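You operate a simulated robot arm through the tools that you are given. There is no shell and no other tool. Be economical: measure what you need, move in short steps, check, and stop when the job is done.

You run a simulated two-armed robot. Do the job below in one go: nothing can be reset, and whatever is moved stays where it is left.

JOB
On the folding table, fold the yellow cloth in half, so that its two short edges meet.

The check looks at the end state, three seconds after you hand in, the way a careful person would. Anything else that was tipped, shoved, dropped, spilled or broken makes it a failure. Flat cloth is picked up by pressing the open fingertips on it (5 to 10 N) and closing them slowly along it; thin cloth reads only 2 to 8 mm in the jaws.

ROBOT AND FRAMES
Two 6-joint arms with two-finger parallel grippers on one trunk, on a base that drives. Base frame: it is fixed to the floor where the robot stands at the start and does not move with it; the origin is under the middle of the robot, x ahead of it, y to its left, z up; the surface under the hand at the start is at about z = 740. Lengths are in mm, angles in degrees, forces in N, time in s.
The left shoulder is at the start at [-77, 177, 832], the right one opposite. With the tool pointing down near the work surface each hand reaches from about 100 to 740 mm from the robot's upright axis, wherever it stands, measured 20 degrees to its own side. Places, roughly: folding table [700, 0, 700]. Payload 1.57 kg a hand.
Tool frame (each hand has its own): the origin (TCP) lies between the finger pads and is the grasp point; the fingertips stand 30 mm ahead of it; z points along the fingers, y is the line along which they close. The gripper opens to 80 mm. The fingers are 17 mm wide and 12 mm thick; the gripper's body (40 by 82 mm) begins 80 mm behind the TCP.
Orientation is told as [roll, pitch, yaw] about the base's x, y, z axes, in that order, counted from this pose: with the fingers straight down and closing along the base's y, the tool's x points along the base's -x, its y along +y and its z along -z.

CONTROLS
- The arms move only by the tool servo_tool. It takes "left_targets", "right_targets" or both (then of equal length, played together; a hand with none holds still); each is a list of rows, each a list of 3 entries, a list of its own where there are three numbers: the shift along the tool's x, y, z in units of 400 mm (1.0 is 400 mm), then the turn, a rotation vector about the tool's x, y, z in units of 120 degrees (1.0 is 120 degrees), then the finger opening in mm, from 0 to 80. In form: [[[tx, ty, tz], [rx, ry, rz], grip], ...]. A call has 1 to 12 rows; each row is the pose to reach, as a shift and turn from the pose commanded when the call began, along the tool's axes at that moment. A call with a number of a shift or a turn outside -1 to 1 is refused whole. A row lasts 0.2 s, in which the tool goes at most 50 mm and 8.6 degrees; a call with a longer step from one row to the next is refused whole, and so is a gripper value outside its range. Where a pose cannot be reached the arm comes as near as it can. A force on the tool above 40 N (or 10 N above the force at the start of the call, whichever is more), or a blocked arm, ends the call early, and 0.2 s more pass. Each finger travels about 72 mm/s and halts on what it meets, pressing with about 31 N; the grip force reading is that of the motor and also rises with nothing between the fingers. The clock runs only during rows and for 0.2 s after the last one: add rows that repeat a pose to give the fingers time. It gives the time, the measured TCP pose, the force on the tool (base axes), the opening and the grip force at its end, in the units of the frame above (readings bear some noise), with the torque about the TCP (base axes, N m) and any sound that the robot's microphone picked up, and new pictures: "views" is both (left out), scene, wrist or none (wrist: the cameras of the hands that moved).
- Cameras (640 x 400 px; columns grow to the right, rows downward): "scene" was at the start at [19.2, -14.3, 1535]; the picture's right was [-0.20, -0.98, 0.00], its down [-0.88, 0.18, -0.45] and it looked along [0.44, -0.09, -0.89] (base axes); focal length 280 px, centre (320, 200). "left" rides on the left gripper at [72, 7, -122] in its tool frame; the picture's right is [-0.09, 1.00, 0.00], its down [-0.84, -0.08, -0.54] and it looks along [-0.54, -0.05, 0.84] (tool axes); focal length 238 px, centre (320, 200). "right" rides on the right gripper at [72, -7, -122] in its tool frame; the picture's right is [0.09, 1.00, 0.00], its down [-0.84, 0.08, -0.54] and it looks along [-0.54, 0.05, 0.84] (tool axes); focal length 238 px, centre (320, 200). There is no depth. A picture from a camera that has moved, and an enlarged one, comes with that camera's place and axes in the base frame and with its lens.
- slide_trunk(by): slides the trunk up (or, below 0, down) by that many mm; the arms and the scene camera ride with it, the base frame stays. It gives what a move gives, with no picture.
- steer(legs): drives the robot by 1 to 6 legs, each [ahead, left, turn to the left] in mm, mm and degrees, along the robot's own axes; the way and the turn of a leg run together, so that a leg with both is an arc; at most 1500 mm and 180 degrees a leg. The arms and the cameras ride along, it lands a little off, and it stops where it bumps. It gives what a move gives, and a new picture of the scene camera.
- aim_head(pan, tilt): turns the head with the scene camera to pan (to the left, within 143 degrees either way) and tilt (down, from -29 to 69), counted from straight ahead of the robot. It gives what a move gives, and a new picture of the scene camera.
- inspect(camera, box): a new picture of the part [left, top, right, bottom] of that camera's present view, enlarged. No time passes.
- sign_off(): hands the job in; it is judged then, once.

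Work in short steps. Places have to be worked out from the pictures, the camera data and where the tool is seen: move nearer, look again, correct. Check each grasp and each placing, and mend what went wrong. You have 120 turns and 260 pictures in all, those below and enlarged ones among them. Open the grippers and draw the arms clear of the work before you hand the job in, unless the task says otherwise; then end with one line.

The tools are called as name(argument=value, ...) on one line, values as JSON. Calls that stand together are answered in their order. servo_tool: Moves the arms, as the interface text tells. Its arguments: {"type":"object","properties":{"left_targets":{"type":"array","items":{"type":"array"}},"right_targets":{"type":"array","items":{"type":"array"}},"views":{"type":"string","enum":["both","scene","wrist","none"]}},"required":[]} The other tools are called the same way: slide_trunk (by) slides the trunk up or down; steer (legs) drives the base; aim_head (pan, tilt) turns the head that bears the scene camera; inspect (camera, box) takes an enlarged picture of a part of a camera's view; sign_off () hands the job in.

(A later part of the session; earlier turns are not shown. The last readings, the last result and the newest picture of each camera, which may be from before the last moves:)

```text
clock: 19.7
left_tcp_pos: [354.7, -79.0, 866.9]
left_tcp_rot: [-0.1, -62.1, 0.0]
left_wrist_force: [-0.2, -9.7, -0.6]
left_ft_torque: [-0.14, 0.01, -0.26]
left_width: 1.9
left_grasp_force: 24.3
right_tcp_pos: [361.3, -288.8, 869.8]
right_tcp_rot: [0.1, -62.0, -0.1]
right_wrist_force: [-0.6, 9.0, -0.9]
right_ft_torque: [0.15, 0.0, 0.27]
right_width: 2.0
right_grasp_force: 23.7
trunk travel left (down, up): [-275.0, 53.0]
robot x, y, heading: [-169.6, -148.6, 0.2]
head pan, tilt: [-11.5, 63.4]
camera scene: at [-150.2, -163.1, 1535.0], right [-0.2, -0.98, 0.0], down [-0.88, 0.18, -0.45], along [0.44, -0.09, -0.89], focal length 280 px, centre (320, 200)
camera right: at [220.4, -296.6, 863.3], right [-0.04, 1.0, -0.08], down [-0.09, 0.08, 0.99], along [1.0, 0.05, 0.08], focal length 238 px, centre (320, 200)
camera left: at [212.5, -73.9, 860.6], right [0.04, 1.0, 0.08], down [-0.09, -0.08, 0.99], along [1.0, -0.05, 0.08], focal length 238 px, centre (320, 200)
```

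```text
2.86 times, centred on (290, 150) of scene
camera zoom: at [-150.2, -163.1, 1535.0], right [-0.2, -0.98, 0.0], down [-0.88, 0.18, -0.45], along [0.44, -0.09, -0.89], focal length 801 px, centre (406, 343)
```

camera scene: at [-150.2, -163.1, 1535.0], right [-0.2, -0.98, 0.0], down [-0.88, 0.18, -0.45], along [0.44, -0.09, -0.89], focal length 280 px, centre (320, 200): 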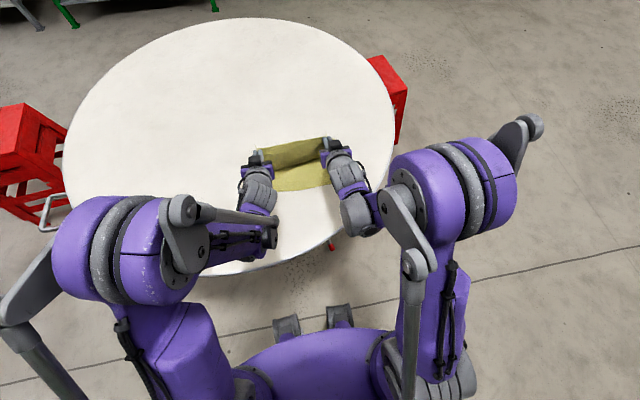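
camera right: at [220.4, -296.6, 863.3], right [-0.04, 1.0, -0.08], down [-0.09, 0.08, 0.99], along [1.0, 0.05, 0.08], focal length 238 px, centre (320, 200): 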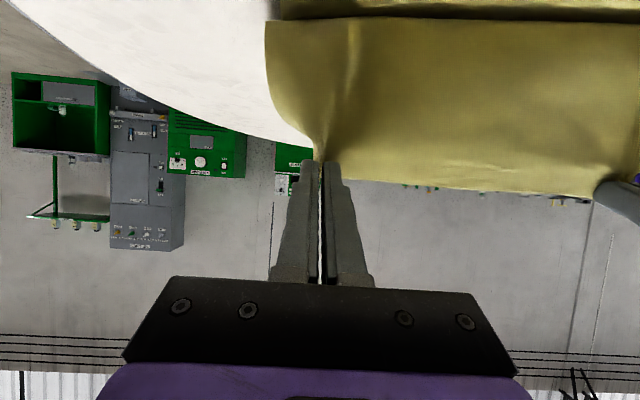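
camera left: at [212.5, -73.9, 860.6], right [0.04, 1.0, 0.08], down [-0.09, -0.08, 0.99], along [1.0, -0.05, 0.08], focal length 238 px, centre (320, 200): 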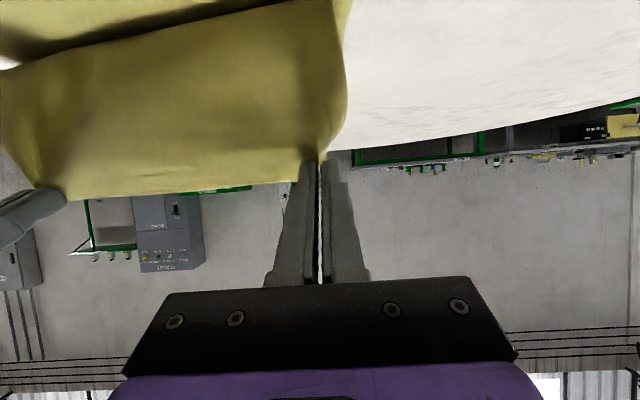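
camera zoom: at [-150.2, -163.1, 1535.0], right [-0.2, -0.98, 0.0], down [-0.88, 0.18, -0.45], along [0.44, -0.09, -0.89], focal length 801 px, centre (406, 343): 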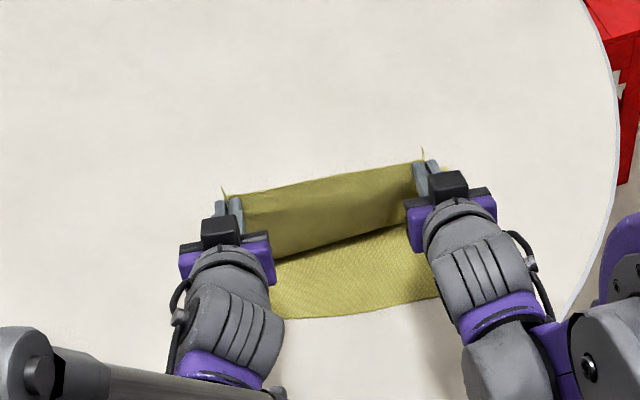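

The crease seems to stay near x≈480, hidden behind the upper edge. I continue down to tip height of about 28 mm near the target.

servo_tool(left_targets=[[[0.069, -0.003, -0.028], [0, 0.033, 0], 0], [[0.1405, -0.006, -0.0435], [0, 0.067, 0], 0], [[0.203, -0.009, -0.052], [0, 0.1, 0], 0], [[0.2565, -0.01, -0.058], [0, 0.1, 0], 0]], right_targets=[[[0.069, -0.003, -0.028], [0, 0.033, 0], 0], [[0.1405, -0.006, -0.0435], [0, 0.067, 0], 0], [[0.203, -0.009, -0.052], [0, 0.1, 0], 0], [[0.2565, -0.012, -0.058], [0, 0.1, 0], 0]])

inspect(camera="scene", box=[220, 110, 370, 210])

```text
clock: 20.7
left_tcp_pos: [285.9, -84.5, 786.6]
left_tcp_rot: [0.0, -50.0, 0.0]
left_wrist_force: [0.5, -9.5, -0.2]
left_ft_torque: [-0.22, -0.03, -0.2]
left_width: 2.0
left_grasp_force: 23.3
right_tcp_pos: [292.3, -294.8, 789.5]
right_tcp_rot: [0.1, -50.0, 0.0]
right_wrist_force: [-1.2, 10.4, 0.8]
right_ft_torque: [0.17, 0.05, 0.27]
right_width: 1.9
right_grasp_force: 24.1
trunk travel left (down, up): [-275.0, 53.0]
robot x, y, heading: [-167.9, -150.8, 0.1]
head pan, tilt: [-11.5, 63.4]
camera scene: at [-149.1, -163.2, 1535.0], right [-0.2, -0.98, 0.0], down [-0.88, 0.18, -0.45], along [0.44, -0.09, -0.89], focal length 280 px, centre (320, 200)
camera right: at [154.2, -301.6, 812.9], right [-0.06, 1.0, -0.07], down [0.12, 0.08, 0.99], along [0.99, 0.05, -0.13], focal length 238 px, centre (320, 200)
camera left: at [146.4, -78.3, 811.3], right [0.06, 1.0, 0.07], down [0.12, -0.08, 0.99], along [0.99, -0.05, -0.13], focal length 238 px, centre (320, 200)
```

scene: 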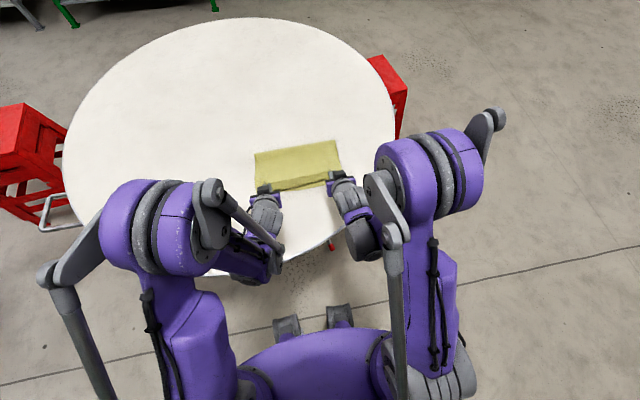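
right: 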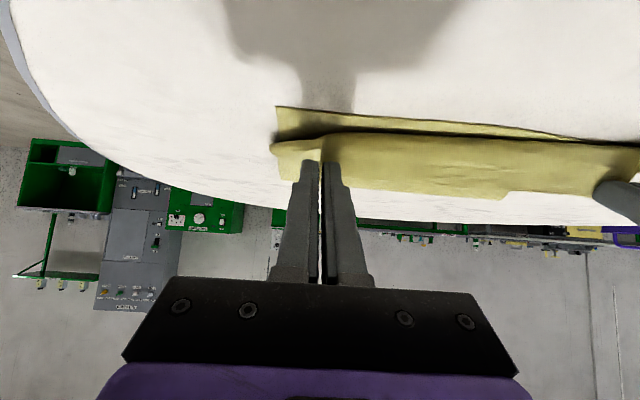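
left: 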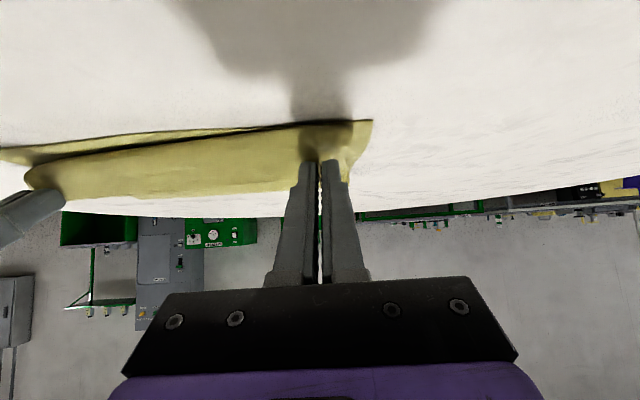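

```text
4.00 times, centred on (295, 160) of scene
camera zoom: at [-149.1, -163.2, 1535.0], right [-0.2, -0.98, 0.0], down [-0.88, 0.18, -0.45], along [0.44, -0.09, -0.89], focal length 1122 px, centre (420, 360)
```

zoom: 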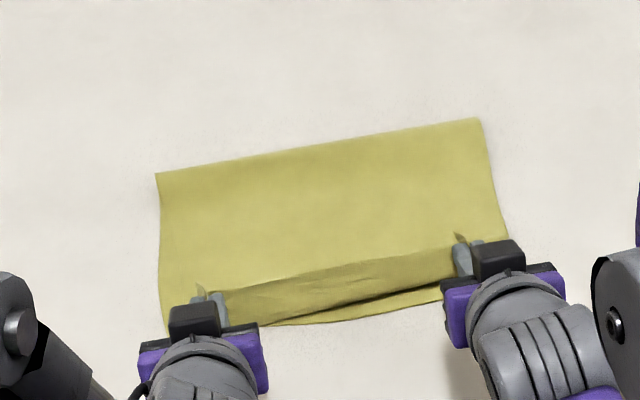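

The crease measures about 467 against an ideal of about 484, so the upper half is a little long. I unroll and repeat with a slacker arc.

servo_tool(left_targets=[[[-0.091, 0.003, -0.0275], [0, 0, 0], 0], [[-0.1945, 0.006, -0.033], [0, 0, 0], 0], [[-0.298, 0.01, -0.015], [0, 0, 0], 0], [[-0.384, 0.014, 0.03], [0, 0, 0], 0], [[-0.4555, 0.018, 0.088], [0, 0, 0], 0], [[-0.5095, 0.022, 0.16], [0, 0, 0], 0], [[-0.556, 0.025, 0.2385], [0, 0, 0], 0], [[-0.597, 0.0275, 0.315], [0, 0, 0], 0], [[-0.597, 0.0275, 0.315], [0, 0, 0], 0]], right_targets=[[[-0.091, 0.003, -0.0275], [0, 0, 0], 0], [[-0.1945, 0.006, -0.033], [0, 0, 0], 0], [[-0.298, 0.01, -0.015], [0, 0, 0], 0], [[-0.384, 0.014, 0.03], [0, 0, 0], 0], [[-0.4555, 0.018, 0.088], [0, 0, 0], 0], [[-0.5095, 0.022, 0.16], [0, 0, 0], 0], [[-0.556, 0.026, 0.2385], [0, 0, 0], 0], [[-0.597, 0.03, 0.315], [0, 0, 0], 0], [[-0.597, 0.03, 0.315], [0, 0, 0], 0]], views="scene")

inspect(camera="scene", box=[220, 80, 370, 210])

```text
clock: 22.7
left_tcp_pos: [535.8, -73.2, 890.7]
left_tcp_rot: [0.0, -50.1, 0.1]
left_wrist_force: [-0.1, -7.4, -0.3]
left_ft_torque: [-0.19, 0.01, -0.22]
left_width: 2.0
left_grasp_force: 24.1
right_tcp_pos: [542.2, -281.9, 892.2]
right_tcp_rot: [0.0, -50.1, 0.0]
right_wrist_force: [-0.7, 8.6, 0.1]
right_ft_torque: [0.13, 0.0, 0.22]
right_width: 2.1
right_grasp_force: 24.1
trunk travel left (down, up): [-275.0, 53.0]
robot x, y, heading: [-169.5, -151.8, -0.2]
head pan, tilt: [-11.5, 63.4]
camera scene: at [-151.1, -163.1, 1535.0], right [-0.2, -0.98, 0.0], down [-0.88, 0.18, -0.45], along [0.44, -0.09, -0.89], focal length 280 px, centre (320, 200)
```

scene: 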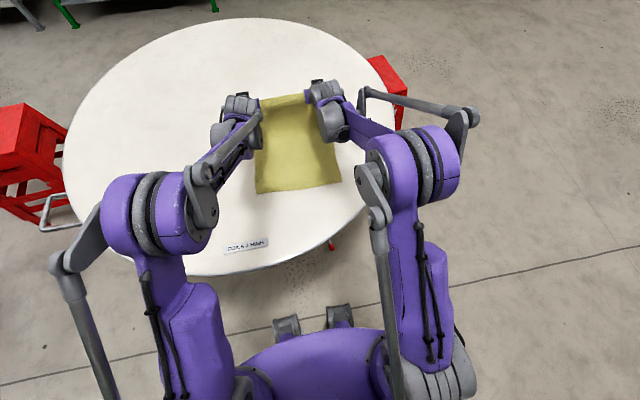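

```text
3.08 times, centred on (295, 145) of scene
camera zoom: at [-151.1, -163.1, 1535.0], right [-0.2, -0.98, 0.0], down [-0.88, 0.18, -0.45], along [0.44, -0.09, -0.89], focal length 863 px, centre (397, 369)
```

zoom: 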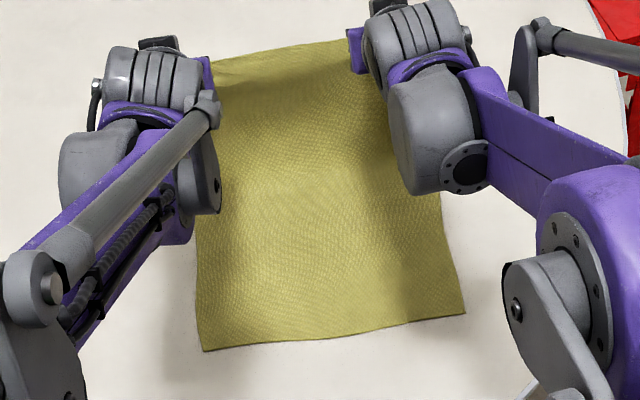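

Comparing the near corners (now ≈(303,−49), (291,−328)) with the first view, the near half has turned a few degrees, so the hands are off-axis. I shift the hands to match the new cloth axis and repeat the slacker fold.

servo_tool(left_targets=[[[-0.01, -0.03, 0.012], [0, 0, 0], 0], [[-0.019, -0.0575, 0.023], [0, 0, 0], 0], [[0.025, -0.054, -0.042], [0, -0.033, 0], 0], [[0.0705, -0.051, -0.1055], [0, -0.067, 0], 0], [[0.125, -0.048, -0.168], [0, -0.1, 0], 0], [[0.193, -0.044, -0.217], [0, -0.117, 0], 0], [[0.263, -0.041, -0.25], [0, -0.117, 0], 0], [[0.338, -0.038, -0.2695], [0, -0.1, 0], 0], [[0.4085, -0.035, -0.279], [0, -0.067, 0], 0], [[0.4765, -0.032, -0.28], [0, -0.033, 0], 0], [[0.5365, -0.028, -0.281], [0, 0, 0], 0], [[0.59, -0.025, -0.282], [0, 0, 0], 0]], right_targets=[[[0.003, -0.034, -0.003], [0, 0, 0], 0], [[0.005, -0.0675, -0.006], [0, 0, 0], 0], [[0.049, -0.064, -0.071], [0, -0.033, 0], 0], [[0.0945, -0.061, -0.1345], [0, -0.067, 0], 0], [[0.149, -0.058, -0.197], [0, -0.1, 0], 0], [[0.217, -0.054, -0.246], [0, -0.117, 0], 0], [[0.287, -0.051, -0.279], [0, -0.117, 0], 0], [[0.362, -0.048, -0.2985], [0, -0.1, 0], 0], [[0.4325, -0.045, -0.308], [0, -0.067, 0], 0], [[0.5005, -0.042, -0.309], [0, -0.033, 0], 0], [[0.5605, -0.038, -0.31], [0, 0, 0], 0], [[0.614, -0.035, -0.311], [0, 0, 0], 0]])

inspect(camera="scene", box=[220, 110, 370, 210])

```text
clock: 25.3
left_tcp_pos: [299.0, -83.4, 780.7]
left_tcp_rot: [-0.1, -49.9, 0.1]
left_wrist_force: [-1.3, -13.4, 0.3]
left_ft_torque: [-0.34, -0.01, -0.3]
left_width: 2.2
left_grasp_force: 23.5
right_tcp_pos: [290.8, -296.3, 785.8]
right_tcp_rot: [0.1, -49.8, 0.1]
right_wrist_force: [-0.1, 15.0, 0.0]
right_ft_torque: [0.25, -0.02, 0.34]
right_width: 2.3
right_grasp_force: 23.9
trunk travel left (down, up): [-275.0, 53.0]
robot x, y, heading: [-169.7, -149.5, -0.3]
head pan, tilt: [-11.5, 63.4]
camera scene: at [-149.3, -163.2, 1535.0], right [-0.2, -0.98, 0.0], down [-0.88, 0.18, -0.45], along [0.44, -0.09, -0.89], focal length 280 px, centre (320, 200)
camera right: at [151.8, -303.4, 808.7], right [-0.06, 1.0, -0.07], down [0.12, 0.08, 0.99], along [0.99, 0.05, -0.13], focal length 238 px, centre (320, 200)
camera left: at [158.2, -77.5, 804.6], right [0.06, 1.0, 0.07], down [0.12, -0.08, 0.99], along [0.99, -0.05, -0.13], focal length 238 px, centre (320, 200)
```

scene: 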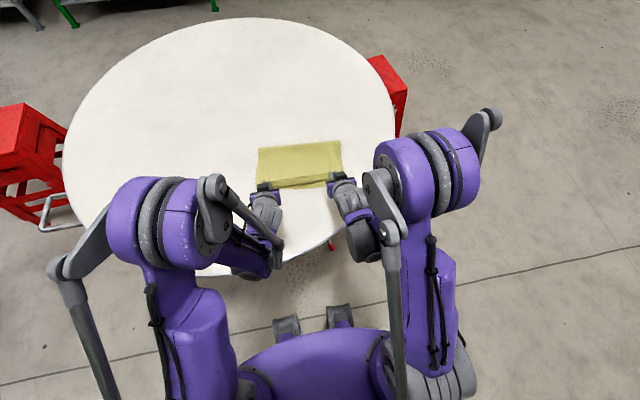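
right: 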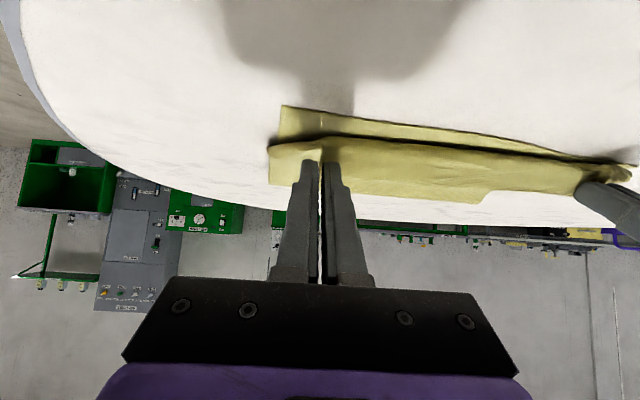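
left: 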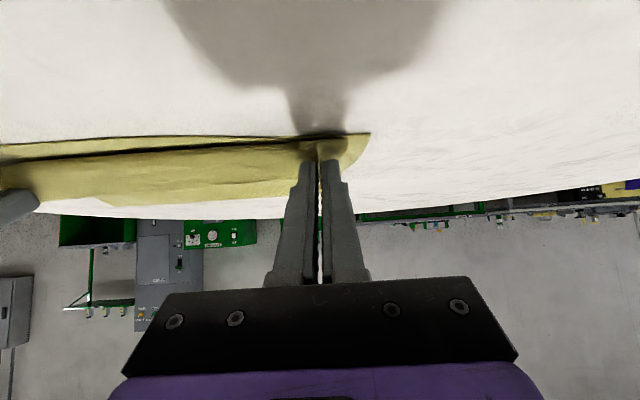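

```text
4.00 times, centred on (295, 160) of scene
camera zoom: at [-149.3, -163.2, 1535.0], right [-0.2, -0.98, 0.0], down [-0.88, 0.18, -0.45], along [0.44, -0.09, -0.89], focal length 1122 px, centre (420, 360)
```

zoom: 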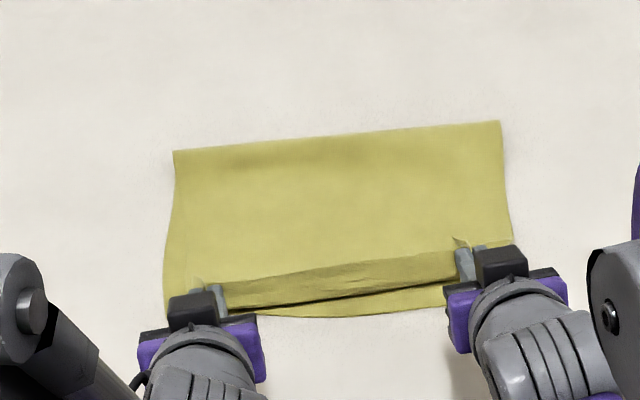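

The near half keeps turning with the hands (near corners now ≈(314,−48), (280,−323)). I unroll again, this time setting the hands square to that measured orientation, and check before refolding.

servo_tool(left_targets=[[[-0.091, 0, -0.0275], [0, 0, 0], 0], [[-0.1945, -0.008, -0.033], [0, 0, 0], 0], [[-0.298, -0.02, -0.015], [0, 0, 0], 0], [[-0.384, -0.03, 0.03], [0, 0, 0], 0], [[-0.4555, -0.042, 0.088], [0, 0, 0], 0], [[-0.498, -0.053, 0.1535], [0, 0, 0], 0], [[-0.538, -0.063, 0.221], [0, 0, 0], 0], [[-0.5765, -0.0725, 0.2865], [0, 0, 0], 0], [[-0.5765, -0.0725, 0.2865], [0, 0, 0], 0]], right_targets=[[[-0.0895, 0, -0.0295], [0, 0, 0], 0], [[-0.19, -0.006, -0.0385], [0, 0, 0], 0], [[-0.29, -0.016, -0.0245], [0, 0, 0], 0], [[-0.3715, -0.026, 0.015], [0, 0, 0], 0], [[-0.4395, -0.035, 0.0685], [0, 0, 0], 0], [[-0.477, -0.044, 0.1285], [0, 0, 0], 0], [[-0.514, -0.052, 0.192], [0, 0, 0], 0], [[-0.549, -0.06, 0.254], [0, 0, 0], 0], [[-0.549, -0.06, 0.254], [0, 0, 0], 0]], views="none")

inspect(camera="scene", box=[220, 80, 370, 210])

```text
clock: 27.3
left_tcp_pos: [533.4, -111.3, 885.3]
left_tcp_rot: [0.0, -50.0, 0.1]
left_wrist_force: [-1.3, -7.2, -0.1]
left_ft_torque: [-0.16, 0.04, -0.15]
left_width: 2.0
left_grasp_force: 23.9
right_tcp_pos: [508.8, -320.2, 886.0]
right_tcp_rot: [0.1, -50.0, 0.1]
right_wrist_force: [0.8, 7.2, 0.5]
right_ft_torque: [0.15, -0.02, 0.17]
right_width: 2.0
right_grasp_force: 23.6
trunk travel left (down, up): [-275.0, 53.0]
robot x, y, heading: [-162.7, -149.7, -0.0]
head pan, tilt: [-11.5, 63.4]
```

```text
3.08 times, centred on (295, 145) of scene
camera zoom: at [-150.8, -162.9, 1535.0], right [-0.2, -0.98, 0.0], down [-0.88, 0.18, -0.45], along [0.44, -0.09, -0.89], focal length 863 px, centre (397, 369)
```

zoom: 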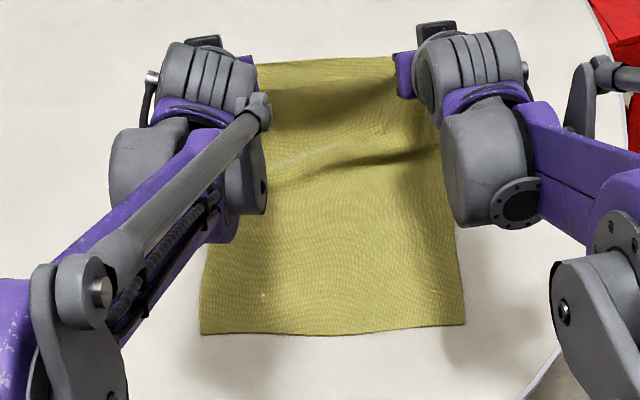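

The sheet is skewed between the hands and the table. I re-square it by levelling the hands at equal x, lowering them, and driving forward so the whole cloth is pulled straight.

servo_tool(left_targets=[[[0.062, 0.033, 0.034], [0, 0, 0], 0], [[0.123, 0.065, 0.0675], [0, 0, 0], 0], [[0.123, 0.065, 0.0675], [0, 0, 0], 0]], right_targets=[[[0.042, 0.032, 0.057], [0, 0, 0], 0], [[0.084, 0.0625, 0.1135], [0, 0, 0], 0], [[0.084, 0.0625, 0.1135], [0, 0, 0], 0]], views="none")

steer(legs=[[125, 0, 0]])

inspect(camera="scene", box=[220, 100, 380, 240])

```text
clock: 28.1
left_tcp_pos: [523.3, -86.0, 828.9]
left_tcp_rot: [0.0, -50.1, 0.1]
left_wrist_force: [0.1, -5.7, 0.5]
left_ft_torque: [-0.14, -0.01, -0.14]
left_width: 2.2
left_grasp_force: 24.2
right_tcp_pos: [521.2, -294.4, 830.6]
right_tcp_rot: [0.1, -50.2, 0.0]
right_wrist_force: [0.1, 6.0, -0.2]
right_ft_torque: [0.1, 0.01, 0.18]
right_width: 1.9
right_grasp_force: 23.2
trunk travel left (down, up): [-275.0, 53.0]
robot x, y, heading: [-165.5, -151.0, 0.1]
head pan, tilt: [-11.5, 63.4]
```

```text
clock: 29.4
left_tcp_pos: [647.4, -87.4, 829.6]
left_tcp_rot: [0.0, -50.0, 0.0]
left_wrist_force: [0.9, -6.3, 0.3]
left_ft_torque: [-0.15, 0.03, -0.14]
left_width: 2.1
left_grasp_force: 23.8
right_tcp_pos: [645.4, -296.0, 830.2]
right_tcp_rot: [0.0, -50.0, 0.1]
right_wrist_force: [0.4, 6.1, -0.2]
right_ft_torque: [0.09, 0.01, 0.15]
right_width: 2.2
right_grasp_force: 23.3
trunk travel left (down, up): [-275.0, 53.0]
robot x, y, heading: [-45.4, -153.0, 0.2]
head pan, tilt: [-11.5, 63.4]
camera scene: at [-25.5, -163.0, 1534.9], right [-0.2, -0.98, 0.0], down [-0.88, 0.18, -0.45], along [0.44, -0.09, -0.89], focal length 280 px, centre (320, 200)
```

scene: 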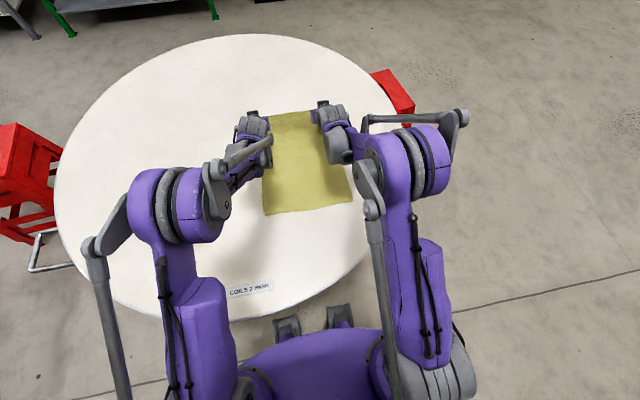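

```text
2.86 times, centred on (300, 170) of scene
camera zoom: at [-25.5, -163.0, 1534.9], right [-0.2, -0.98, 0.0], down [-0.88, 0.18, -0.45], along [0.44, -0.09, -0.89], focal length 801 px, centre (377, 286)
```

zoom: 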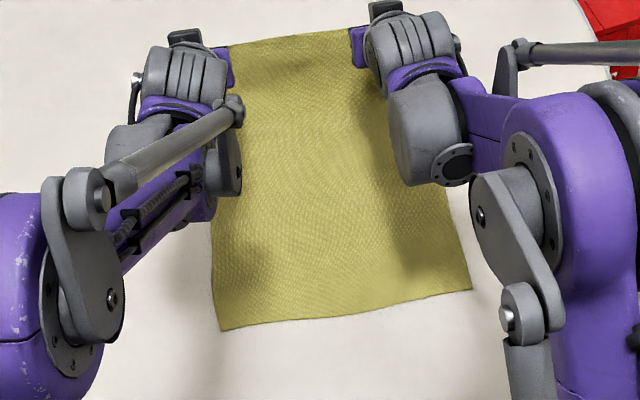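

Now the cloth is square (near corners ≈(348,−66), (343,−345)) with grips at x≈669. I refold from here with a slack arc of radius ~128, ending 16 mm above the table.

servo_tool(left_targets=[[[0.0, -0.007, -0.0985], [0, 0, 0], 0], [[0.017, -0.014, -0.198], [0, 0, 0], 0], [[0.06, -0.021, -0.2805], [0, -0.033, 0], 0], [[0.114, -0.0275, -0.35], [0, -0.067, 0], 0], [[0.181, -0.0275, -0.408], [0, -0.1, 0], 0], [[0.2605, -0.0275, -0.4475], [0, -0.117, 0], 0], [[0.343, -0.0275, -0.468], [0, -0.1, 0], 0], [[0.417, -0.0275, -0.474], [0, -0.067, 0], 0], [[0.481, -0.0275, -0.475], [0, -0.033, 0], 0], [[0.5345, -0.0275, -0.475], [0, 0, 0], 0], [[0.58, -0.0275, -0.483], [0, 0, 0], 0]], right_targets=[[[0.0, -0.009, -0.0985], [0, 0, 0], 0], [[0.017, -0.018, -0.198], [0, 0, 0], 0], [[0.06, -0.028, -0.2805], [0, -0.033, 0], 0], [[0.114, -0.0375, -0.35], [0, -0.067, 0], 0], [[0.181, -0.0375, -0.408], [0, -0.1, 0], 0], [[0.2605, -0.0375, -0.4475], [0, -0.117, 0], 0], [[0.343, -0.0375, -0.468], [0, -0.1, 0], 0], [[0.417, -0.0375, -0.474], [0, -0.067, 0], 0], [[0.481, -0.0375, -0.475], [0, -0.033, 0], 0], [[0.5345, -0.0375, -0.475], [0, 0, 0], 0], [[0.583, -0.0375, -0.487], [0, 0, 0], 0]])

inspect(camera="scene", box=[220, 120, 370, 220])

```text
clock: 31.8
left_tcp_pos: [369.3, -103.9, 804.2]
left_tcp_rot: [0.2, -49.9, -0.1]
left_wrist_force: [0.1, -5.2, 0.1]
left_ft_torque: [-0.13, -0.03, -0.13]
left_width: 2.2
left_grasp_force: 24.2
left hand out of reach, approached as far as the arm can: row 9, 10, 11
right_tcp_pos: [373.8, -309.9, 813.9]
right_tcp_rot: [-0.2, -49.9, 0.1]
right_wrist_force: [0.4, 4.9, -1.2]
right_ft_torque: [0.09, 0.02, 0.14]
right_width: 2.0
right_grasp_force: 23.9
right hand out of reach, approached as far as the arm can: row 8, 9, 10, 11
trunk travel left (down, up): [-275.0, 53.0]
robot x, y, heading: [-47.1, -149.7, 0.2]
head pan, tilt: [-11.5, 63.4]
camera scene: at [-26.2, -163.1, 1535.0], right [-0.2, -0.98, 0.0], down [-0.88, 0.18, -0.45], along [0.44, -0.09, -0.89], focal length 280 px, centre (320, 200)
camera right: at [234.2, -317.2, 838.5], right [-0.06, 1.0, -0.07], down [0.12, 0.08, 0.99], along [0.99, 0.05, -0.13], focal length 238 px, centre (320, 200)
camera left: at [229.4, -97.2, 826.9], right [0.06, 1.0, 0.07], down [0.12, -0.08, 0.99], along [0.99, -0.05, -0.13], focal length 238 px, centre (320, 200)
```

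scene: 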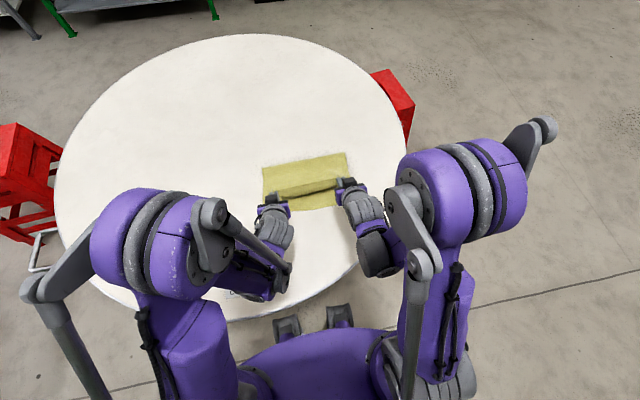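
right: 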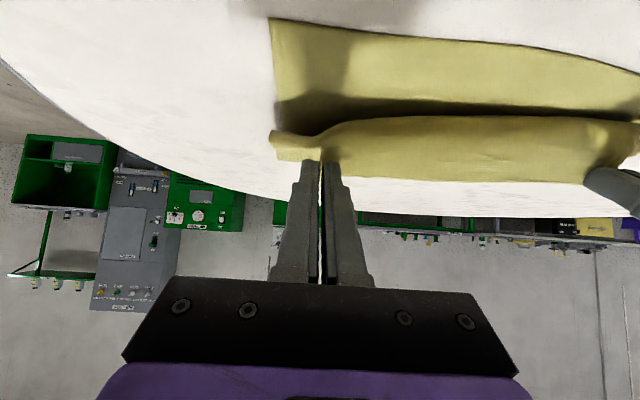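
left: 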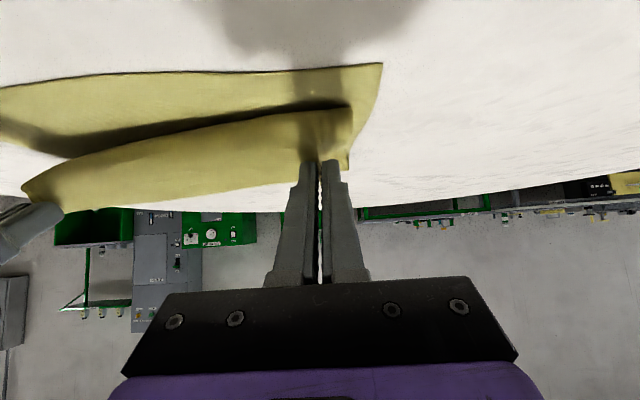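

```text
4.00 times, centred on (295, 170) of scene
camera zoom: at [-26.2, -163.1, 1535.0], right [-0.2, -0.98, 0.0], down [-0.88, 0.18, -0.45], along [0.44, -0.09, -0.89], focal length 1122 px, centre (420, 320)
```

zoom: 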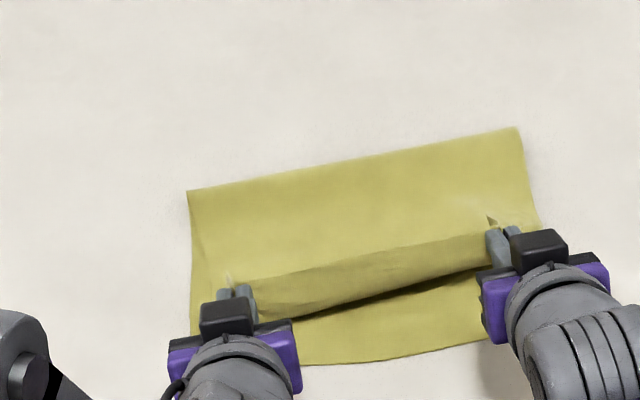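

The crease now lies where it should (crest ≈523–531 vs ideal ~530–536, near edge unmoved). The hands ran out of close reach again, so I shift them slightly out and down and back the base up 50 mm.

servo_tool(left_targets=[[[-0.0195, 0, 0.0815], [0, 0, 0], 0]], right_targets=[[[-0.002, 0, 0.096], [0, 0, 0], 0]], views="none")

steer(legs=[[-50, 0, 0]])

inspect(camera="scene", box=[220, 110, 370, 210])

inspect(camera="left", box=[0, 0, 640, 400])

inspect(camera="right", box=[0, 0, 640, 400])

```text
clock: 32.2
left_tcp_pos: [402.6, -104.8, 786.8]
left_tcp_rot: [0.0, -49.9, -0.1]
left_wrist_force: [0.5, -5.0, -0.7]
left_ft_torque: [-0.06, 0.05, -0.12]
left_width: 1.9
left_grasp_force: 23.8
right_tcp_pos: [407.2, -310.3, 791.9]
right_tcp_rot: [0.1, -49.8, 0.1]
right_wrist_force: [0.2, 4.6, -0.7]
right_ft_torque: [0.13, 0.02, 0.13]
right_width: 1.7
right_grasp_force: 23.3
trunk travel left (down, up): [-275.0, 53.0]
robot x, y, heading: [-42.6, -149.8, 0.0]
head pan, tilt: [-11.5, 63.4]
```

```text
clock: 33.1
left_tcp_pos: [350.2, -104.0, 788.0]
left_tcp_rot: [0.1, -50.1, 0.0]
left_wrist_force: [0.1, -4.8, 1.1]
left_ft_torque: [-0.06, 0.02, -0.09]
left_width: 2.1
left_grasp_force: 23.5
right_tcp_pos: [354.8, -310.7, 794.0]
right_tcp_rot: [0.0, -50.0, -0.1]
right_wrist_force: [-0.1, 4.6, -0.7]
right_ft_torque: [0.08, -0.01, 0.1]
right_width: 2.0
right_grasp_force: 23.5
trunk travel left (down, up): [-275.0, 53.0]
robot x, y, heading: [-93.5, -148.6, -0.2]
head pan, tilt: [-11.5, 63.4]
camera scene: at [-76.3, -163.0, 1535.1], right [-0.2, -0.98, 0.0], down [-0.88, 0.18, -0.45], along [0.44, -0.09, -0.89], focal length 280 px, centre (320, 200)
```

scene: 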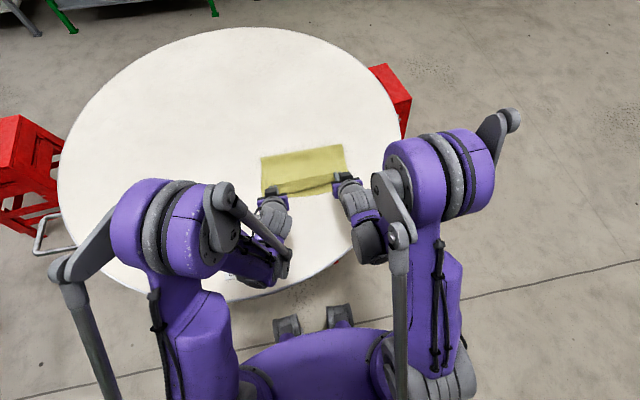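

```text
4.00 times, centred on (295, 160) of scene
camera zoom: at [-76.3, -163.0, 1535.1], right [-0.2, -0.98, 0.0], down [-0.88, 0.18, -0.45], along [0.44, -0.09, -0.89], focal length 1122 px, centre (420, 360)
```

zoom: 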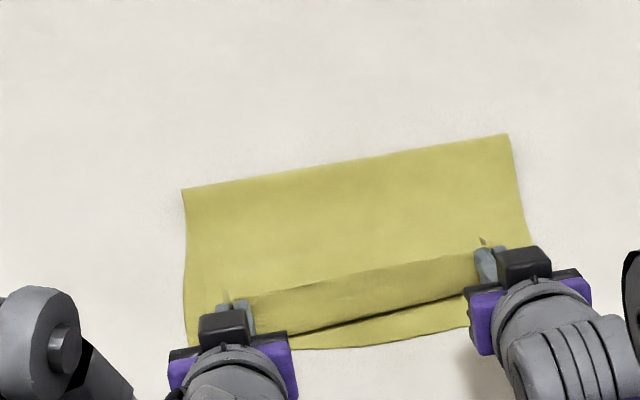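

```text
1.00 times, centred on (320, 200) of left (not enlarged: the box is as wide or as high as the picture)
camera zoom: at [209.6, -97.2, 811.3], right [0.06, 1.0, 0.07], down [0.12, -0.08, 0.99], along [0.99, -0.05, -0.13], focal length 238 px, centre (320, 200)
```

zoom: 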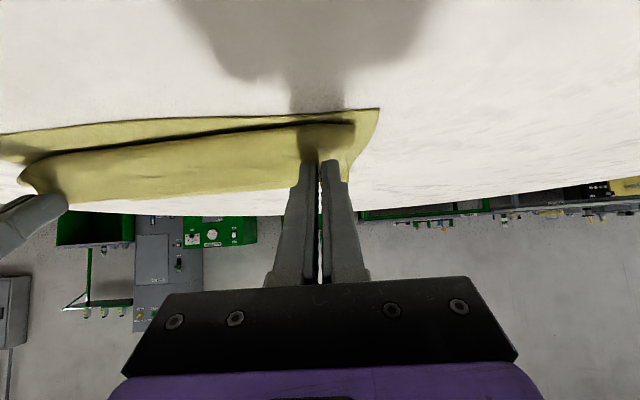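

```text
1.00 times, centred on (320, 200) of right (not enlarged: the box is as wide or as high as the picture)
camera zoom: at [216.6, -316.9, 816.7], right [-0.06, 1.0, -0.07], down [0.12, 0.08, 0.99], along [0.99, 0.05, -0.13], focal length 238 px, centre (320, 200)
```

zoom: 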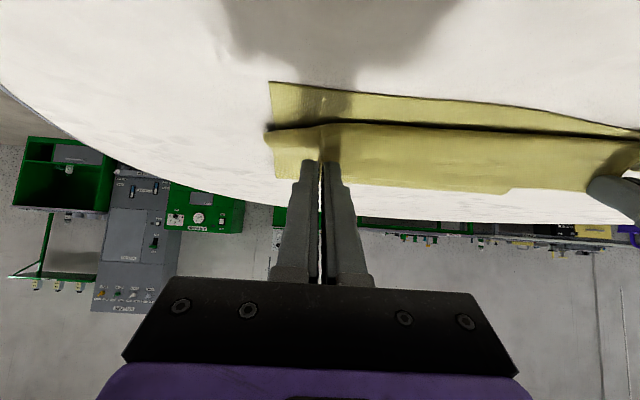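

Some crease was pulled in again because the stiff belly near the grips takes up length (left side is ~13 mm off). I unroll once more and will stop the hands about 25 mm earlier, letting the belly open toward the edge on release.

servo_tool(left_targets=[[[-0.08, 0, -0.029], [0, 0, 0], 0], [[-0.174, -0.002, -0.0265], [0, 0, 0], 0], [[-0.26, -0.004, -0.001], [0, 0, 0], 0], [[-0.343, -0.006, 0.0435], [0, 0, 0], 0], [[-0.416, -0.008, 0.1065], [0, 0, 0], 0], [[-0.475, -0.01, 0.181], [0, 0, 0], 0], [[-0.5195, -0.012, 0.261], [0, 0, 0], 0], [[-0.5415, -0.014, 0.334], [0, 0, 0], 0], [[-0.553, -0.016, 0.39], [0, 0, 0], 0], [[-0.553, -0.016, 0.39], [0, 0, 0], 0]], right_targets=[[[-0.045, 0, -0.0475], [0, 0, 0], 0], [[-0.139, -0.003, -0.0445], [0, 0, 0], 0], [[-0.225, -0.006, -0.0195], [0, 0, 0], 0], [[-0.308, -0.01, 0.025], [0, 0, 0], 0], [[-0.381, -0.013, 0.0885], [0, 0, 0], 0], [[-0.44, -0.016, 0.163], [0, 0, 0], 0], [[-0.485, -0.019, 0.243], [0, 0, 0], 0], [[-0.507, -0.022, 0.316], [0, 0, 0], 0], [[-0.518, -0.0245, 0.372], [0, 0, 0], 0], [[-0.518, -0.0245, 0.372], [0, 0, 0], 0]], views="none")

inspect(camera="scene", box=[220, 90, 380, 220])

```text
clock: 35.3
left_tcp_pos: [612.6, -108.9, 858.5]
left_tcp_rot: [0.0, -50.2, 0.1]
left_wrist_force: [-0.7, -10.1, 0.0]
left_ft_torque: [-0.23, 0.0, -0.22]
left_width: 2.2
left_grasp_force: 24.1
right_tcp_pos: [603.2, -320.0, 856.1]
right_tcp_rot: [0.1, -50.0, 0.0]
right_wrist_force: [-1.5, 9.9, -0.5]
right_ft_torque: [0.23, -0.01, 0.26]
right_width: 1.8
right_grasp_force: 23.2
trunk travel left (down, up): [-275.0, 53.0]
robot x, y, heading: [-91.9, -146.7, -0.1]
head pan, tilt: [-11.5, 63.4]
```

```text
3.08 times, centred on (300, 155) of scene
camera zoom: at [-76.4, -162.9, 1535.0], right [-0.2, -0.98, 0.0], down [-0.88, 0.18, -0.45], along [0.44, -0.09, -0.89], focal length 863 px, centre (382, 338)
```

zoom: 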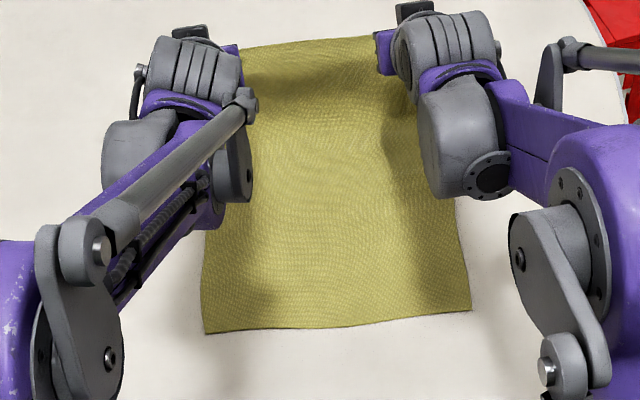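

Near corners now are ≈(358,−65) and (329,−340). I fold with each hand's arc centred on that, stopping about 25 mm short of the near edge.

servo_tool(left_targets=[[[0.007, 0.002, -0.074], [0, 0, 0], 0], [[0.0495, 0.004, -0.157], [0, -0.033, 0], 0], [[0.103, 0.006, -0.2265], [0, -0.067, 0], 0], [[0.171, 0.008, -0.2845], [0, -0.1, 0], 0], [[0.25, 0.01, -0.324], [0, -0.117, 0], 0], [[0.3325, 0.012, -0.345], [0, -0.1, 0], 0], [[0.407, 0.014, -0.351], [0, -0.067, 0], 0], [[0.471, 0.016, -0.352], [0, -0.033, 0], 0], [[0.514, 0.018, -0.3405], [0, 0, 0], 0], [[0.551, 0.02, -0.3295], [0, 0, 0], 0]], right_targets=[[[0.023, 0.002, -0.101], [0, 0, 0], 0], [[0.0655, 0.004, -0.184], [0, -0.033, 0], 0], [[0.119, 0.006, -0.2535], [0, -0.067, 0], 0], [[0.187, 0.009, -0.3115], [0, -0.1, 0], 0], [[0.266, 0.011, -0.351], [0, -0.117, 0], 0], [[0.3485, 0.013, -0.372], [0, -0.1, 0], 0], [[0.423, 0.016, -0.378], [0, -0.067, 0], 0], [[0.487, 0.018, -0.379], [0, -0.033, 0], 0], [[0.53, 0.02, -0.3675], [0, 0, 0], 0], [[0.567, 0.0225, -0.3565], [0, 0, 0], 0]], views="wrist")

inspect(camera="scene", box=[220, 110, 370, 210])

```text
clock: 37.5
left_tcp_pos: [368.8, -102.2, 772.6]
left_tcp_rot: [0.0, -50.0, -0.1]
left_wrist_force: [0.5, -8.5, 1.1]
left_ft_torque: [-0.21, -0.04, -0.16]
left_width: 2.1
left_grasp_force: 24.2
right_tcp_pos: [361.2, -310.7, 788.5]
right_tcp_rot: [-0.1, -49.9, 0.1]
right_wrist_force: [0.2, 8.8, 0.2]
right_ft_torque: [0.12, 0.04, 0.25]
right_width: 1.9
right_grasp_force: 23.4
right hand out of reach, approached as far as the arm can: row 9, 10
trunk travel left (down, up): [-275.0, 53.0]
robot x, y, heading: [-95.4, -151.7, 0.1]
head pan, tilt: [-11.5, 63.4]
camera right: at [221.5, -317.5, 812.6], right [-0.06, 1.0, -0.07], down [0.13, 0.08, 0.99], along [0.99, 0.05, -0.13], focal length 238 px, centre (320, 200)
camera left: at [228.9, -95.5, 796.0], right [0.06, 1.0, 0.07], down [0.12, -0.08, 0.99], along [0.99, -0.05, -0.13], focal length 238 px, centre (320, 200)
```

right: 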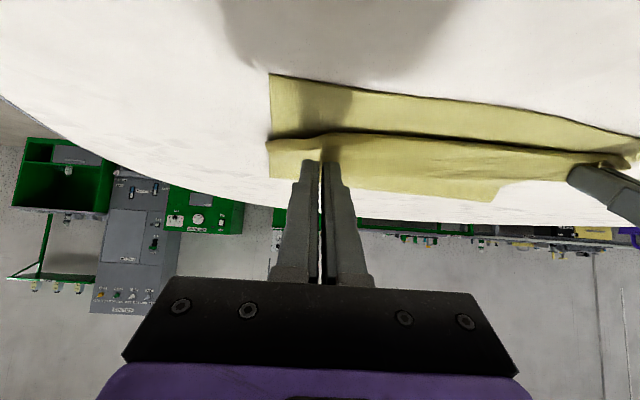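
left: 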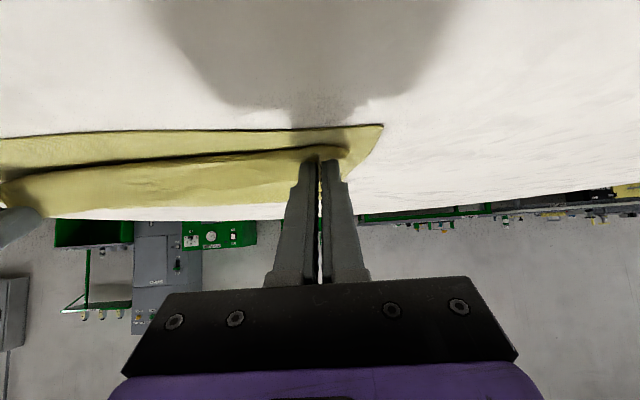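

```text
4.00 times, centred on (295, 160) of scene
camera zoom: at [-75.3, -163.1, 1535.1], right [-0.2, -0.98, 0.0], down [-0.88, 0.18, -0.45], along [0.44, -0.09, -0.89], focal length 1122 px, centre (420, 360)
```

zoom: 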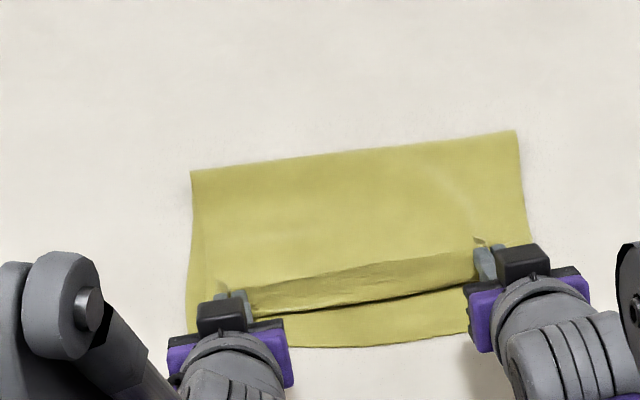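

The left side looks right (lower length ≈187), while the right crease is ~13 mm too far out and its hand is at its reach limit. I move the left hand out 30 mm and drive back 30 mm, so only the right pulls in.

servo_tool(left_targets=[[[-0.058, 0, 0.052], [0, 0, 0], 0]], views="none")

steer(legs=[[-30, 0, 0]])

inspect(camera="scene", box=[220, 110, 370, 210])

inspect(camera="right", box=[0, 0, 640, 400])

inspect(camera="left", box=[0, 0, 640, 400])

```text
clock: 37.9
left_tcp_pos: [399.9, -101.7, 777.7]
left_tcp_rot: [0.0, -50.0, 0.1]
left_wrist_force: [-2.2, -10.9, 1.2]
left_ft_torque: [-0.22, 0.09, -0.27]
left_width: 2.4
left_grasp_force: 23.8
right_tcp_pos: [361.3, -310.6, 789.2]
right_tcp_rot: [0.1, -49.9, 0.0]
right_wrist_force: [2.7, 11.1, -0.7]
right_ft_torque: [0.23, -0.01, 0.29]
right_width: 2.0
right_grasp_force: 23.6
trunk travel left (down, up): [-275.0, 53.0]
robot x, y, heading: [-92.2, -149.8, 0.2]
head pan, tilt: [-11.5, 63.4]
```

```text
clock: 38.7
left_tcp_pos: [370.7, -101.6, 778.2]
left_tcp_rot: [-0.1, -50.2, 0.0]
left_wrist_force: [-2.8, -11.7, 1.1]
left_ft_torque: [-0.29, 0.03, -0.33]
left_width: 2.3
left_grasp_force: 24.3
right_tcp_pos: [331.4, -309.8, 789.0]
right_tcp_rot: [0.1, -49.9, 0.1]
right_wrist_force: [3.0, 12.7, -1.3]
right_ft_torque: [0.24, -0.02, 0.36]
right_width: 2.2
right_grasp_force: 23.8
trunk travel left (down, up): [-275.0, 53.0]
robot x, y, heading: [-126.4, -148.6, -0.1]
head pan, tilt: [-11.5, 63.4]
camera scene: at [-104.9, -163.0, 1535.2], right [-0.2, -0.98, 0.0], down [-0.88, 0.18, -0.45], along [0.44, -0.09, -0.89], focal length 280 px, centre (320, 200)
```

scene: 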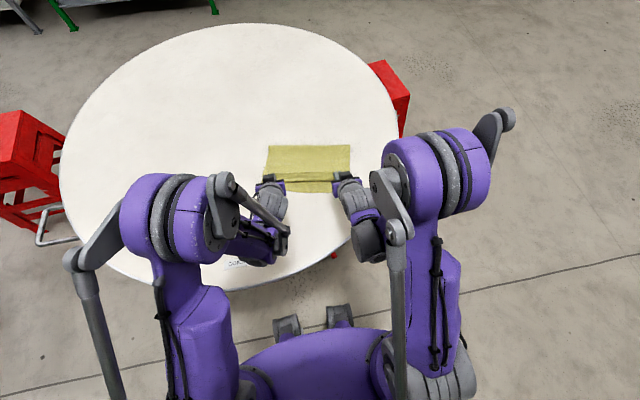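

```text
4.00 times, centred on (295, 160) of scene
camera zoom: at [-104.9, -163.0, 1535.2], right [-0.2, -0.98, 0.0], down [-0.88, 0.18, -0.45], along [0.44, -0.09, -0.89], focal length 1122 px, centre (420, 360)
```

zoom: 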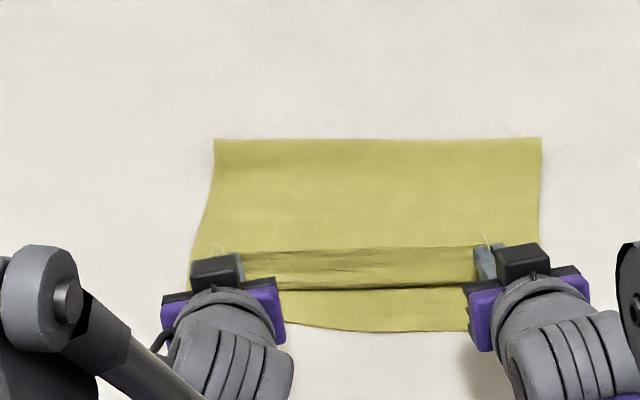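

```text
1.00 times, centred on (320, 200) of right (not enlarged: the box is as wide or as high as the picture)
camera zoom: at [192.2, -317.4, 812.9], right [-0.06, 1.0, -0.07], down [0.12, 0.08, 0.99], along [0.99, 0.05, -0.13], focal length 238 px, centre (320, 200)
```

zoom: 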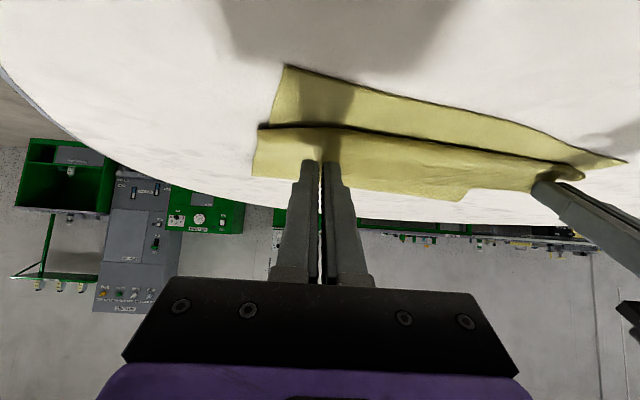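

```text
1.00 times, centred on (320, 200) of left (not enlarged: the box is as wide or as high as the picture)
camera zoom: at [230.7, -95.4, 801.5], right [0.06, 1.0, 0.07], down [0.12, -0.08, 0.99], along [0.99, -0.05, -0.13], focal length 238 px, centre (320, 200)
```

zoom: 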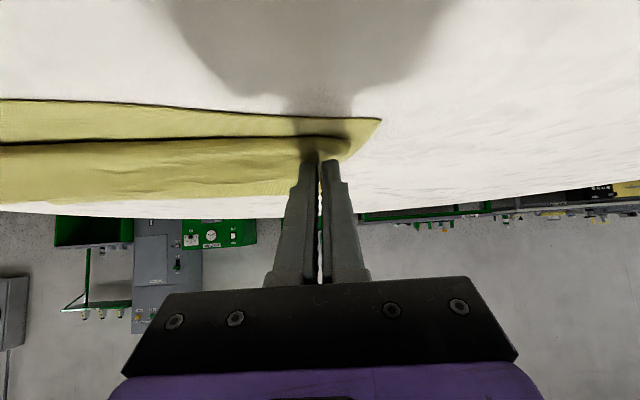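

The whole folded cloth just rotated as one piece; layers slide together, so the right top corner remains ~28 mm short. Plan: lay down and release the left corner now, then use the left hand to pin the lower layer while the right hand pulls its corner.

servo_tool(left_targets=[[[0.014, 0, 0.011], [0, 0, 0], 0], [[0.027, 0, 0.0225], [0, 0, 0], 0], [[0.027, 0, 0.0225], [0, 0, 0], 0], [[0.027, 0, 0.0225], [0, 0, 0], 4], [[0.027, 0, 0.0225], [0, 0, 0], 8], [[0.027, 0, 0.0225], [0, 0, 0], 12], [[0.027, 0, 0.0225], [0, 0, 0], 16], [[0.027, 0, 0.0225], [0, 0, 0], 16]])

inspect(camera="scene", box=[220, 110, 370, 210])

```text
clock: 39.5
left_tcp_pos: [371.3, -105.0, 766.7]
left_tcp_rot: [-0.2, -50.8, -0.4]
left_wrist_force: [-1.2, -5.2, 22.9]
left_ft_torque: [-0.07, -0.4, -0.07]
left_width: 6.0
left_grasp_force: 1.3
right_tcp_pos: [329.3, -309.6, 790.1]
right_tcp_rot: [0.1, -50.0, 0.0]
right_wrist_force: [1.3, 3.6, -0.1]
right_ft_torque: [0.07, 0.02, 0.08]
right_width: 2.0
right_grasp_force: 23.5
trunk travel left (down, up): [-275.0, 53.0]
robot x, y, heading: [-123.3, -149.2, 0.0]
head pan, tilt: [-11.5, 63.4]
stopped in row 4 (left hand): the force on the tool passed its limit at 44 N (the readings are from after the stop); the commanded pose is now the measured one
camera scene: at [-107.2, -163.4, 1535.1], right [-0.2, -0.98, 0.0], down [-0.88, 0.18, -0.45], along [0.44, -0.09, -0.89], focal length 280 px, centre (320, 200)
camera left: at [230.4, -96.9, 789.1], right [0.07, 1.0, 0.07], down [0.11, -0.08, 0.99], along [0.99, -0.06, -0.11], focal length 238 px, centre (320, 200)
```

scene: 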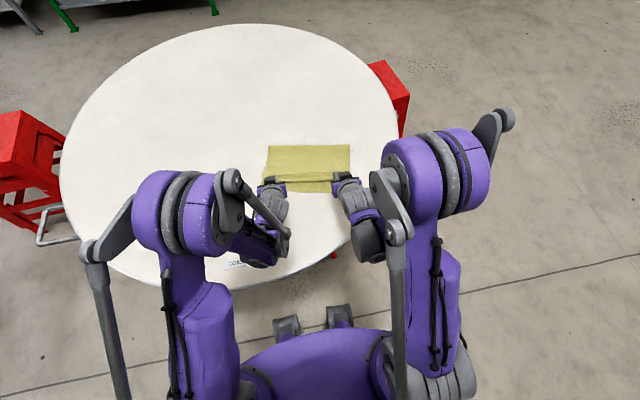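
left: 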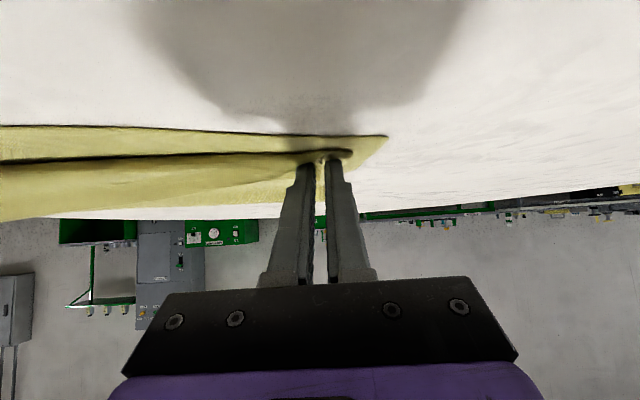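

```text
4.00 times, centred on (295, 160) of scene
camera zoom: at [-107.2, -163.4, 1535.1], right [-0.2, -0.98, 0.0], down [-0.88, 0.18, -0.45], along [0.44, -0.09, -0.89], focal length 1122 px, centre (420, 360)
```

zoom: 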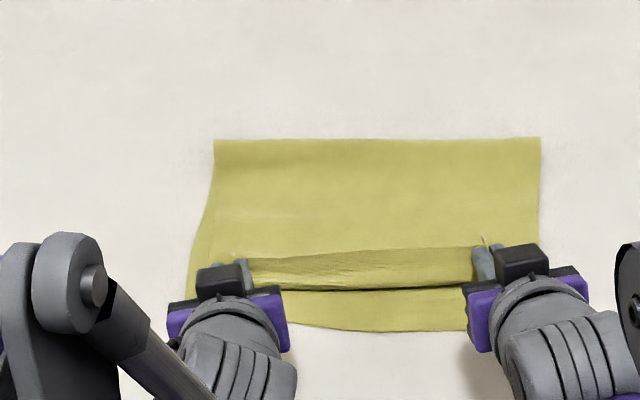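

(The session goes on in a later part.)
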